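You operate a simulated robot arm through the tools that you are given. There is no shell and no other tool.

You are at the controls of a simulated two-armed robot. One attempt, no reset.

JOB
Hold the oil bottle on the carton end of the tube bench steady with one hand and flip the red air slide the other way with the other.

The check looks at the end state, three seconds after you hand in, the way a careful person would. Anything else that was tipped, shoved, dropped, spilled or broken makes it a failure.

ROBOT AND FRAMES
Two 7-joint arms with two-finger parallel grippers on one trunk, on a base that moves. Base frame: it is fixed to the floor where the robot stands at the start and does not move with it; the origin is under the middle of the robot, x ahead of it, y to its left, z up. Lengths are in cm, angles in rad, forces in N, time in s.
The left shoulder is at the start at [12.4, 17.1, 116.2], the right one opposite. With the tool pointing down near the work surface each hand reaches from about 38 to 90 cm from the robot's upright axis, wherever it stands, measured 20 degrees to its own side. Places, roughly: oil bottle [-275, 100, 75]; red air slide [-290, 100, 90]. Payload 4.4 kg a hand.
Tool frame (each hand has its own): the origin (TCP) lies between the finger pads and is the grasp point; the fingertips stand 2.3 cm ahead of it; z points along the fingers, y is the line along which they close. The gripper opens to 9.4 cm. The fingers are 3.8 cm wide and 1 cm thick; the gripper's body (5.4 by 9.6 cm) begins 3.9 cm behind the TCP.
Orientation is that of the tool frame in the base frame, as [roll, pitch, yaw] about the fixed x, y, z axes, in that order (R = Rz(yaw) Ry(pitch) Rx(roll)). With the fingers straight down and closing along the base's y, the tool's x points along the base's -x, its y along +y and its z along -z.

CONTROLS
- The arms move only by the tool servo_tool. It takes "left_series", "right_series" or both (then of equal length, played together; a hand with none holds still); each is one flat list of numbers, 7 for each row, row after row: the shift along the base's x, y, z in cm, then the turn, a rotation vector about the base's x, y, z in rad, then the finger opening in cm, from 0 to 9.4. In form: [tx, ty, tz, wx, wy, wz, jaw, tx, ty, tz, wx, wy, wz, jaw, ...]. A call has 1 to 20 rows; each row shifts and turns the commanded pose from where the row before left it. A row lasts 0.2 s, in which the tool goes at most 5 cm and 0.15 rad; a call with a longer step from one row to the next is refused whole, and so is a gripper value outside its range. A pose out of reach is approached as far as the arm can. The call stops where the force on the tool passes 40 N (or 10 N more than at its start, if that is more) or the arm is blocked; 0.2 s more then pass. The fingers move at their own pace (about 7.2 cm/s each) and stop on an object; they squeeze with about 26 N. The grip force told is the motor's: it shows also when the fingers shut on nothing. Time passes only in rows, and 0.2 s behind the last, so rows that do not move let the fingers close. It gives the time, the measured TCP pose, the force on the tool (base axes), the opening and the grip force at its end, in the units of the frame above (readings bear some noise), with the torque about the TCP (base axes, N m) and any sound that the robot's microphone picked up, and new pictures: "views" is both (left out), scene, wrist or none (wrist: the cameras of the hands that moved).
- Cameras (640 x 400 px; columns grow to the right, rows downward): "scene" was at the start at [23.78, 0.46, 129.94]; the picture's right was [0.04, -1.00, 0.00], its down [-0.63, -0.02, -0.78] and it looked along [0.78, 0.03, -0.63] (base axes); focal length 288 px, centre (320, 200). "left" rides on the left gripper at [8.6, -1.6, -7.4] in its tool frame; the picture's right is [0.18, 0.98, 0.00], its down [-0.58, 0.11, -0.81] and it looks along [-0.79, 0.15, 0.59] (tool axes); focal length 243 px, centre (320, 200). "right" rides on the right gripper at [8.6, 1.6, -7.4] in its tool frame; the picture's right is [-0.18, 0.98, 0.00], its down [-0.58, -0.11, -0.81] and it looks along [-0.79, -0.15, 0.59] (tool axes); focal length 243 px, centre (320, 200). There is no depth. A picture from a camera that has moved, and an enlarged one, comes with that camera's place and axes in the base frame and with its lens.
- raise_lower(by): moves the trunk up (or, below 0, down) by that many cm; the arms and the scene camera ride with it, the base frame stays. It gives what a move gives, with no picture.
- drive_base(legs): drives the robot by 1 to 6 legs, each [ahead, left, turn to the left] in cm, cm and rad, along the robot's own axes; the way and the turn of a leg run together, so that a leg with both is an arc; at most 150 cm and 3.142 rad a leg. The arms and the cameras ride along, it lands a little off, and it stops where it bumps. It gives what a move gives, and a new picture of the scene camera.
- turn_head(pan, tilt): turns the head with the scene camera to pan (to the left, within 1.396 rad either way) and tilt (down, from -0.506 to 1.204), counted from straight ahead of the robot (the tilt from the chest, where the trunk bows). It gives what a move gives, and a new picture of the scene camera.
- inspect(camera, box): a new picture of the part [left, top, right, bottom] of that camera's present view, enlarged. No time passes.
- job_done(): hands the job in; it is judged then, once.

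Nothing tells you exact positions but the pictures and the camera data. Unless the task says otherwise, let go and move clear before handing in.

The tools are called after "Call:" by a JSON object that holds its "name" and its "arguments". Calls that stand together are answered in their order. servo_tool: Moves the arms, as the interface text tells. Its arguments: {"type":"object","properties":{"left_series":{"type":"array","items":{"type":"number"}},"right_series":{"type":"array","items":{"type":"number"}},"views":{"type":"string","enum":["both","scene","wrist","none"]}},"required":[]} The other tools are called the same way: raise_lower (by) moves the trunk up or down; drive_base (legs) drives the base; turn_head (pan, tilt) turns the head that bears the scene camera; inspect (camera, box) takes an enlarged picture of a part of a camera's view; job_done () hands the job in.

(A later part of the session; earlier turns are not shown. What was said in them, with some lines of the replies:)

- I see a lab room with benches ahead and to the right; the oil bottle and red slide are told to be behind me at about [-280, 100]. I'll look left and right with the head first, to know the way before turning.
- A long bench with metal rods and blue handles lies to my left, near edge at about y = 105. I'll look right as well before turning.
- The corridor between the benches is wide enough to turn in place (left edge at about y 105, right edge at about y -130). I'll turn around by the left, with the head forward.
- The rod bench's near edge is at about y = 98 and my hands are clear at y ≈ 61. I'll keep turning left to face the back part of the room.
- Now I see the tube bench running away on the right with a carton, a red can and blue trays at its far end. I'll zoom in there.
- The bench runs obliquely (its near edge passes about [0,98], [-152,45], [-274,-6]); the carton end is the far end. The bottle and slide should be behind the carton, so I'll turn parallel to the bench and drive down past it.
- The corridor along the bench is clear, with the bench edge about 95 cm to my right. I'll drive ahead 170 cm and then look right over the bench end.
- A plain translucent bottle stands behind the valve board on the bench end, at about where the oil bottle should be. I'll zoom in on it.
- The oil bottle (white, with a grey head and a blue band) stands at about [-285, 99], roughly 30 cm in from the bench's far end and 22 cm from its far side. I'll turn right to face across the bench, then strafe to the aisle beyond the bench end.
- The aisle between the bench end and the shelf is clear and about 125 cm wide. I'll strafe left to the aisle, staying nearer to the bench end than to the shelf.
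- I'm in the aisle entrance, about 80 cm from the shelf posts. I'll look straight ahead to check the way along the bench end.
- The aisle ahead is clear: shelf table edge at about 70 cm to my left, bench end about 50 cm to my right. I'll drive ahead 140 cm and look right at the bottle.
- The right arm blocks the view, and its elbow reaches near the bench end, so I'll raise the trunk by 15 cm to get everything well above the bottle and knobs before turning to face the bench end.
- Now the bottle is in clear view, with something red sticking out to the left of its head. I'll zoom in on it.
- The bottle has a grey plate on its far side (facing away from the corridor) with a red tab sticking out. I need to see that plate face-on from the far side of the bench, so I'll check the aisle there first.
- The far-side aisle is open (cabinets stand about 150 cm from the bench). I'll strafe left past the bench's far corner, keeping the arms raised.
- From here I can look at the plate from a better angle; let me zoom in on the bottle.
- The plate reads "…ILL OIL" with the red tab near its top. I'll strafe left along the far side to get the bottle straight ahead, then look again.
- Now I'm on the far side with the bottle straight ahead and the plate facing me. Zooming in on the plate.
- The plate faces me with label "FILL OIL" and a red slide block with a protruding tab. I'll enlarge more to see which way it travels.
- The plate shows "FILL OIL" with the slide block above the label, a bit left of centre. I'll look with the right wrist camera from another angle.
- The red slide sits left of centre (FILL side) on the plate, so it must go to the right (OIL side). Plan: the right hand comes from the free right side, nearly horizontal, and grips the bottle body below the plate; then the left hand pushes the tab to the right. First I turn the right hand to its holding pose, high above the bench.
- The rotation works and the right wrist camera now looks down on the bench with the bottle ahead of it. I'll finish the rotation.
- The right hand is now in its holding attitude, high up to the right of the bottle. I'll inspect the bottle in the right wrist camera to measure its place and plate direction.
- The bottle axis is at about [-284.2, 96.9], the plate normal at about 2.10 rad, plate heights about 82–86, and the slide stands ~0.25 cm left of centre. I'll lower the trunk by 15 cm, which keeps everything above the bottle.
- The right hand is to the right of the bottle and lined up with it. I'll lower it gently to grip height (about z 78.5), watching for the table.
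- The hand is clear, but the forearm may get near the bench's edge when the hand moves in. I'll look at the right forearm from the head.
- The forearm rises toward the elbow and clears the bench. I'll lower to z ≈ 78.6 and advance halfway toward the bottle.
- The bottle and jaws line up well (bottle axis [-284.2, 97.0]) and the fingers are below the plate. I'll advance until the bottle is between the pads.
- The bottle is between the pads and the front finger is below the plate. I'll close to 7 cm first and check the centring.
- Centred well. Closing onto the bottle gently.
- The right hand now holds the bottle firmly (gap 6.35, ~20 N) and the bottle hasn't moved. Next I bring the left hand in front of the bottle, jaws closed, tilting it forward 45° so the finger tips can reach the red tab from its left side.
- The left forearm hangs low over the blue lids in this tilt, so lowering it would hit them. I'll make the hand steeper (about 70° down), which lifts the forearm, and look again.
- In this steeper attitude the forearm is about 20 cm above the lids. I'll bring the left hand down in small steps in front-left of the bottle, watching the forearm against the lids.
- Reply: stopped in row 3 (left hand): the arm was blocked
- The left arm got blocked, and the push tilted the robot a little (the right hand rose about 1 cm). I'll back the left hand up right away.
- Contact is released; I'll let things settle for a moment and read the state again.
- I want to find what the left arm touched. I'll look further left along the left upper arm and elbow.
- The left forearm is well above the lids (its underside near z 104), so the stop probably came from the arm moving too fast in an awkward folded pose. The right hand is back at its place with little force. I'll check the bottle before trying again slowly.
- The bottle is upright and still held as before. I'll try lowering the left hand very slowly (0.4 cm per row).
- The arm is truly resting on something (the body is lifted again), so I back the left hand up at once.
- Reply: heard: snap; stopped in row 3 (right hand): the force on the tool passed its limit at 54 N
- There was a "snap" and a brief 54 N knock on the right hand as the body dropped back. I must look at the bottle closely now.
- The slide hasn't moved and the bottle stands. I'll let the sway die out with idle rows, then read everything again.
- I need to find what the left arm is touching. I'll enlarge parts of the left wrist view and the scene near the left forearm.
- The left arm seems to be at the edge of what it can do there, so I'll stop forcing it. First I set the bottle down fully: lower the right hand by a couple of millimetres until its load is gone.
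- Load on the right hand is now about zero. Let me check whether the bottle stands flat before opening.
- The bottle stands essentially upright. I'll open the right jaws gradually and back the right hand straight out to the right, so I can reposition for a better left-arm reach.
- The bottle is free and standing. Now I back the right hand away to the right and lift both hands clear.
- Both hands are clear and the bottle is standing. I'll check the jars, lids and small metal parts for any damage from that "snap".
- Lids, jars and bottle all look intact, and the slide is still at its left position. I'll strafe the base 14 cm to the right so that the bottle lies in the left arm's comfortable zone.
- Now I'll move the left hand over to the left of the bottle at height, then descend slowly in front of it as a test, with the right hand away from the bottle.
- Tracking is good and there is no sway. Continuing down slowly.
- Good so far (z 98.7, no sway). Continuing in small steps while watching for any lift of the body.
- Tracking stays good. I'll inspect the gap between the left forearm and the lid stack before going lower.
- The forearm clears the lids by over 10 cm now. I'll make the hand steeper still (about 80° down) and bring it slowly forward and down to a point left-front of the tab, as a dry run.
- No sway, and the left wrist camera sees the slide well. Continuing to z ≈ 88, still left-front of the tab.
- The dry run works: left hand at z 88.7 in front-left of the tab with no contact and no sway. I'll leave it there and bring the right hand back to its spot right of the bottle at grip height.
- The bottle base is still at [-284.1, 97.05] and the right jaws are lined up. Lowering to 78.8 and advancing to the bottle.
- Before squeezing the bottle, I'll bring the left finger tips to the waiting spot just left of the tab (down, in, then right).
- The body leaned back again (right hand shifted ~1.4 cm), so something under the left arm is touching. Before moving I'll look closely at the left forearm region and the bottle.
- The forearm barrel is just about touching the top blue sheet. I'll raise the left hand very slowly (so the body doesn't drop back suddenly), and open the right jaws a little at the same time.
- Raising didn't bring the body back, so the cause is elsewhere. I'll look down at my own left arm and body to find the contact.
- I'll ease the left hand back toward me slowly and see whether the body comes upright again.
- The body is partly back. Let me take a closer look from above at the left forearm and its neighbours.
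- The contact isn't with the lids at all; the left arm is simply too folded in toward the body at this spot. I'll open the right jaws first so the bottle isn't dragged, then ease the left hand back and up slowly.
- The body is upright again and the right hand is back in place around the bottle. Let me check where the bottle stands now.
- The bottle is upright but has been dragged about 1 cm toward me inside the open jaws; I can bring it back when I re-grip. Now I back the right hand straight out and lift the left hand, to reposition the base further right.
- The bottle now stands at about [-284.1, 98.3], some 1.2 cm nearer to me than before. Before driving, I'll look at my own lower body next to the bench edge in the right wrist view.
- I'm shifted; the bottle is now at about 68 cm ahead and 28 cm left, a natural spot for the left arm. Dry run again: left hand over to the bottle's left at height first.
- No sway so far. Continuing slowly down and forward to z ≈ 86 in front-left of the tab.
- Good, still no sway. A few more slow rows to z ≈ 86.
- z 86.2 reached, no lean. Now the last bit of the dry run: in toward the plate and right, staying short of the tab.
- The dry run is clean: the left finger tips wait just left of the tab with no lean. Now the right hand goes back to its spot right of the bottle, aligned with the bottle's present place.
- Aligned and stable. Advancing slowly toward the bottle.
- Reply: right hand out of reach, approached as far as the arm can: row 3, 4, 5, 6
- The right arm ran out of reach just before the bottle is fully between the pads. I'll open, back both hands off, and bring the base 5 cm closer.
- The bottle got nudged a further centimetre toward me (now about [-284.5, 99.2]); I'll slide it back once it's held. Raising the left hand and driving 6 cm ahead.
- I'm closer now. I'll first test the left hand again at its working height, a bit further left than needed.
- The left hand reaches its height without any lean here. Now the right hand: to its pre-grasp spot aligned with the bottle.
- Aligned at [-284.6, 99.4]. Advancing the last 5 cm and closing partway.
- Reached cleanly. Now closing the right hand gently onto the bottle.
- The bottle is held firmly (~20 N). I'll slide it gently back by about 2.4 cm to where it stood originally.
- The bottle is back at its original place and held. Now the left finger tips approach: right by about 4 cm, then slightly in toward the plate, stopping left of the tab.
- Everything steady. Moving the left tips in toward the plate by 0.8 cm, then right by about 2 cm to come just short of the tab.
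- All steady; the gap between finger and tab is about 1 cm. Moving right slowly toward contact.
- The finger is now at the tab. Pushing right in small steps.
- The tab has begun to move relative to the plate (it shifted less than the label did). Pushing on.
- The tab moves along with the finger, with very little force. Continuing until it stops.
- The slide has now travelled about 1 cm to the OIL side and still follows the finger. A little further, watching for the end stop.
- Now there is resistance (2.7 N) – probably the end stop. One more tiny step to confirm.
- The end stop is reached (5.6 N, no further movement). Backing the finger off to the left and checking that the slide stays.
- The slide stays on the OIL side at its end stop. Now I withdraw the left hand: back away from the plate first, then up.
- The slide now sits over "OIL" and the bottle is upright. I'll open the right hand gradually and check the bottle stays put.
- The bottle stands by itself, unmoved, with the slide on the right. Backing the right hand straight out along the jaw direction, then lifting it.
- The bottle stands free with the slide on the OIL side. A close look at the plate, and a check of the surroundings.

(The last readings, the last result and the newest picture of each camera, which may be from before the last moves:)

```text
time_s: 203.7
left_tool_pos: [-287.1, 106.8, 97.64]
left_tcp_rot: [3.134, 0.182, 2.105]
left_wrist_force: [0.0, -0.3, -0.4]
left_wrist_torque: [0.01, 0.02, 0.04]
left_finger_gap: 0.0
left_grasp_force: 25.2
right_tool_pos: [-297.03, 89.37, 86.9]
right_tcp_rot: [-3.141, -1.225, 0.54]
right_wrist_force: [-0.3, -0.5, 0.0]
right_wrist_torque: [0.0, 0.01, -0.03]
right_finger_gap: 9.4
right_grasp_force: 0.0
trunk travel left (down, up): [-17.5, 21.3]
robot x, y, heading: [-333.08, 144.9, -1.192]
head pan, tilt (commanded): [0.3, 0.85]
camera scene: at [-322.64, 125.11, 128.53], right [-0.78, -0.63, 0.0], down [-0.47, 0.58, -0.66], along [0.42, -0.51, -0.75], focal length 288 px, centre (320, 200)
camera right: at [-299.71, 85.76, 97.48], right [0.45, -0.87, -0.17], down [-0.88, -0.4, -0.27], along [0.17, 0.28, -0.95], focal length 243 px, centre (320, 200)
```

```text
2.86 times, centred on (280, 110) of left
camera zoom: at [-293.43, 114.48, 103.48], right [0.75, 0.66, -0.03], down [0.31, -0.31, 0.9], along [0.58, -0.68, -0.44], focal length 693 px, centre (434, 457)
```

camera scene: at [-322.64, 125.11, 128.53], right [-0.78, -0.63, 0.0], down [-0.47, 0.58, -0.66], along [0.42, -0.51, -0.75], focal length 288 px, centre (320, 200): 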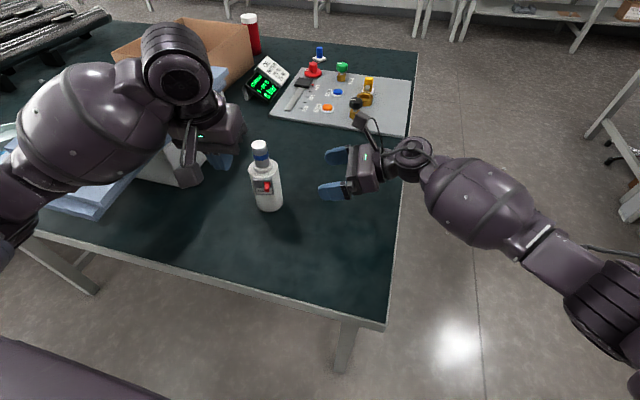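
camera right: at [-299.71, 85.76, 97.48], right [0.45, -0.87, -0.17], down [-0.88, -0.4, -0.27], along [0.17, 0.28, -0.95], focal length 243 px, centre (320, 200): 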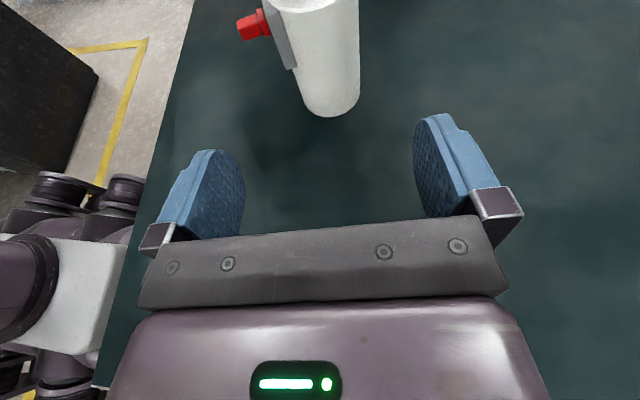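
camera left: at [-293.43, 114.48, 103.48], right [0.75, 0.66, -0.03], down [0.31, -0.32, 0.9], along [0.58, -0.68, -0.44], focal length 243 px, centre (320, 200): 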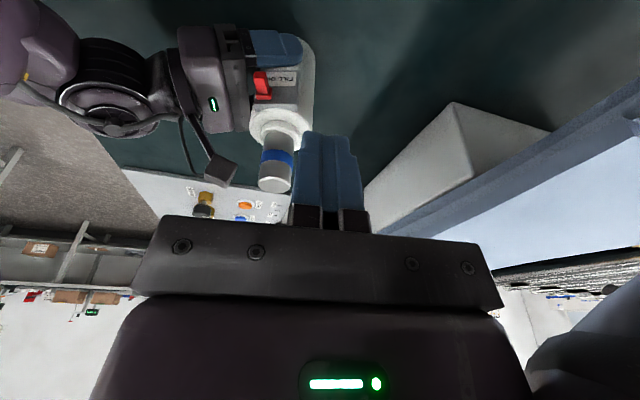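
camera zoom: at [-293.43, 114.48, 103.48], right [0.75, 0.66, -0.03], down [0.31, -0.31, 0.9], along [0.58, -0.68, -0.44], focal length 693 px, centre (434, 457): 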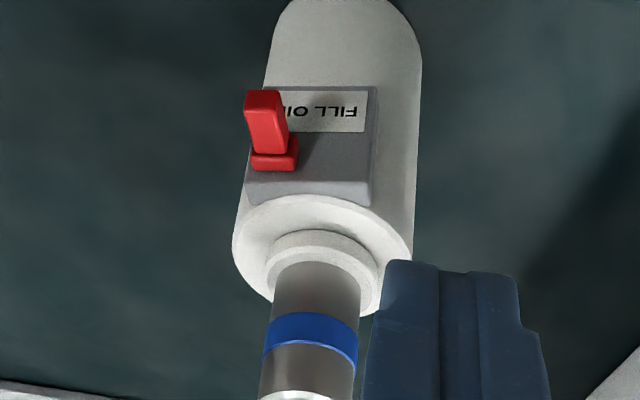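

The slide is fully on the OIL side. Now I move the left hand clear as well and back the robot off a little.

Call:
{"name": "servo_tool", "arguments": {"left_series": [-0.3, 0.6, 1.5, 0, 0, 0, 0, -0.3, 0.6, 1.5, 0, 0, 0, 0, -0.3, 0.6, 1.5, 0, 0, 0, 0, 0, 0, 1.5, 0, 0, 0, 0, 0, 0, 1.5, 0, 0, 0, 0], "right_series": [-0.8, -0.5, 1, 0, 0, 0, 9.4, -0.8, -0.5, 1, 0, 0, 0, 9.4, -0.8, -0.5, 1, 0, 0, 0, 9.4, -0.8, -0.5, 1, 0, 0, 0, 9.4, 0, 0, 1, 0, 0, 0, 9.4], "views": "scene"}}

Call:
{"name": "drive_base", "arguments": {"legs": [[-25, 0, 0]]}}

Call:
{"name": "turn_head", "arguments": {"pan": 0.35, "tilt": 0.6}}

```text
time_s: 204.9
left_tool_pos: [-287.93, 108.67, 105.24]
left_tcp_rot: [3.134, 0.18, 2.107]
left_wrist_force: [0.5, 0.6, 0.2]
left_wrist_torque: [0.01, -0.02, 0.0]
left_finger_gap: 0.0
left_grasp_force: 25.7
right_tool_pos: [-300.17, 87.48, 91.88]
right_tcp_rot: [-3.139, -1.226, 0.541]
right_wrist_force: [-0.1, 0.7, 0.9]
right_wrist_torque: [-0.04, 0.04, -0.02]
right_finger_gap: 9.41
right_grasp_force: 0.0
trunk travel left (down, up): [-17.5, 21.3]
robot x, y, heading: [-333.13, 145.17, -1.185]
head pan, tilt (commanded): [0.3, 0.85]
camera scene: at [-322.65, 125.12, 128.53], right [-0.78, -0.63, 0.0], down [-0.47, 0.58, -0.66], along [0.42, -0.51, -0.75], focal length 288 px, centre (320, 200)
```

scene: 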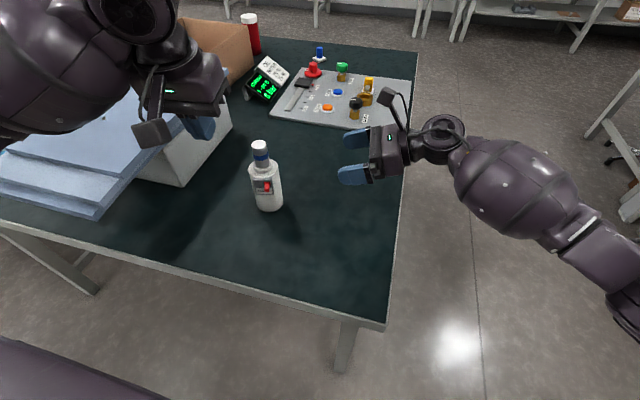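

```text
time_s: 206.8
left_tool_pos: [-297.25, 131.91, 105.24]
left_tcp_rot: [3.134, 0.181, 2.106]
left_wrist_force: [0.1, 0.3, 0.1]
left_wrist_torque: [0.0, -0.03, 0.02]
left_finger_gap: 0.03
left_grasp_force: 26.2
right_tool_pos: [-309.44, 110.69, 91.8]
right_tcp_rot: [-3.136, -1.227, 0.538]
right_wrist_force: [-1.0, 0.1, 0.4]
right_wrist_torque: [-0.02, 0.0, 0.0]
right_finger_gap: 9.4
right_grasp_force: 0.0
trunk travel left (down, up): [-17.5, 21.3]
robot x, y, heading: [-342.82, 168.49, -1.183]
head pan, tilt (commanded): [0.3, 0.85]
camera scene: at [-332.0, 148.37, 128.53], right [-0.78, -0.63, 0.0], down [-0.47, 0.58, -0.66], along [0.42, -0.51, -0.75], focal length 288 px, centre (320, 200)
```

scene: 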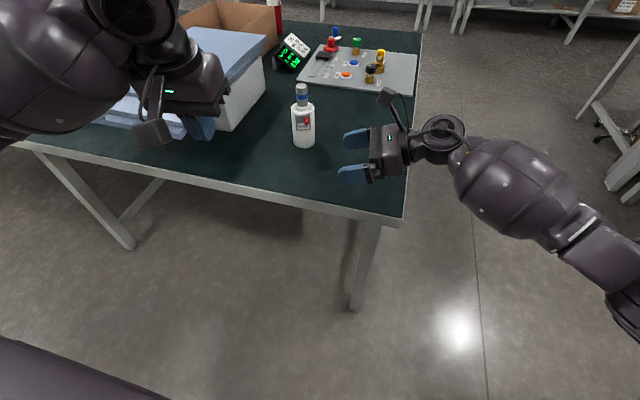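

```text
time_s: 207.5
left_tool_pos: [-297.19, 131.88, 105.18]
left_tcp_rot: [3.136, 0.179, 2.109]
left_wrist_force: [0.2, 0.0, -0.4]
left_wrist_torque: [0.01, 0.02, 0.01]
left_finger_gap: 0.0
left_grasp_force: 26.5
right_tool_pos: [-309.42, 110.58, 91.73]
right_tcp_rot: [-3.138, -1.226, 0.537]
right_wrist_force: [0.1, 0.4, -0.6]
right_wrist_torque: [-0.03, 0.02, 0.02]
right_finger_gap: 9.42
right_grasp_force: 0.1
trunk travel left (down, up): [-17.5, 21.3]
robot x, y, heading: [-342.55, 168.3, -1.192]
head pan, tilt (commanded): [0.351, 0.6]
camera scene: at [-330.99, 147.81, 130.6], right [-0.74, -0.67, 0.0], down [-0.38, 0.42, -0.82], along [0.55, -0.61, -0.57], focal length 288 px, centre (320, 200)
```

scene: 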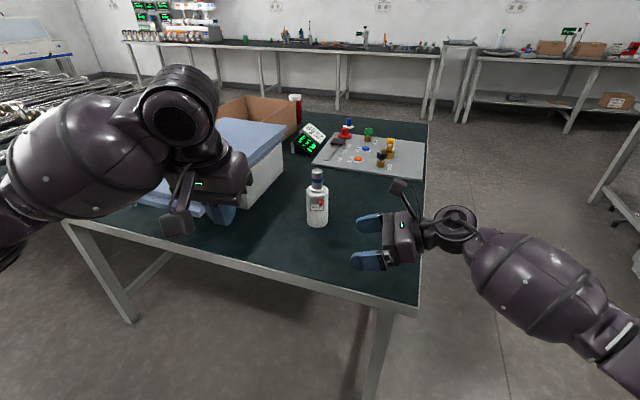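

Both hands are clear. A final look at the bottle and at the lids and jars on the left.

Call:
{"name": "inspect", "arguments": {"camera": "scene", "box": [280, 150, 360, 240]}}

Call:
{"name": "turn_head", "arguments": {"pan": 0.9, "tilt": 0.5}}

```text
4.44 times, centred on (320, 195) of scene
camera zoom: at [-330.99, 147.81, 130.6], right [-0.74, -0.67, 0.0], down [-0.38, 0.42, -0.82], along [0.55, -0.61, -0.57], focal length 1278 px, centre (320, 222)
```

zoom: 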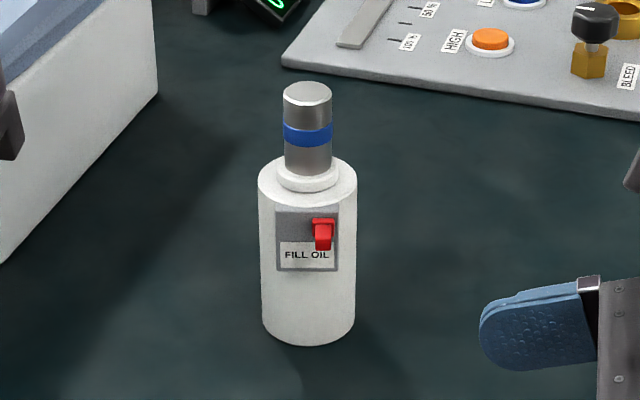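

```text
time_s: 208.5
left_tool_pos: [-297.27, 131.81, 105.05]
left_tcp_rot: [3.134, 0.179, 2.108]
left_wrist_force: [0.1, 0.2, -1.7]
left_wrist_torque: [0.01, 0.01, 0.01]
left_finger_gap: 0.0
left_grasp_force: 26.1
right_tool_pos: [-309.49, 110.58, 91.73]
right_tcp_rot: [-3.134, -1.228, 0.538]
right_wrist_force: [-0.1, 1.1, 0.2]
right_wrist_torque: [0.01, 0.0, -0.01]
right_finger_gap: 9.42
right_grasp_force: 0.1
trunk travel left (down, up): [-17.5, 21.3]
robot x, y, heading: [-342.43, 168.58, -1.187]
head pan, tilt (commanded): [0.901, 0.499]
camera scene: at [-328.19, 151.8, 131.51], right [-0.28, -0.96, 0.0], down [-0.46, 0.14, -0.88], along [0.84, -0.25, -0.48], focal length 288 px, centre (320, 200)
```

scene: 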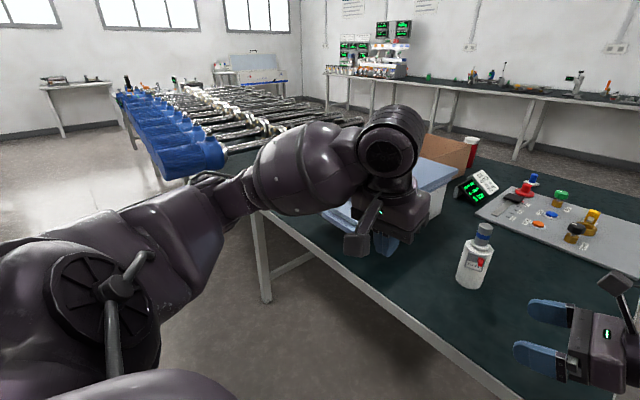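

The bottle stands upright where it was. The red slide is over to the OIL side and stays there, both hands are clear, and I see nothing else disturbed. Handing in.

Call:
{"name": "job_done", "arguments": {}}

```text
The job is handed in.
```

The job is handed in: the red air slide is flipped from the FILL side to its stop on the OIL side. The oil bottle is upright, about where it started, with both hands let go and clear.

The run was not clean, and these things could affect the judgement:

- **Bottle moved:** When I reached with the left arm, the robot's body leaned several times. That lifted the bottle about 1 cm, knocked it back onto the bench, and later dragged it about 2 cm toward me. I slid it back while holding it, before flipping the slide.
- **A "snap":** The microphone picked up a snap when the right hand, holding the bottle, took a 54 N knock. I found no damage to the bottle, slide, lids or jars afterwards, but I don't know what made the sound.
- **Cause of the lean:** I did not find what made the robot lean. It stopped after I moved the base, and the hold and flip themselves were steady.
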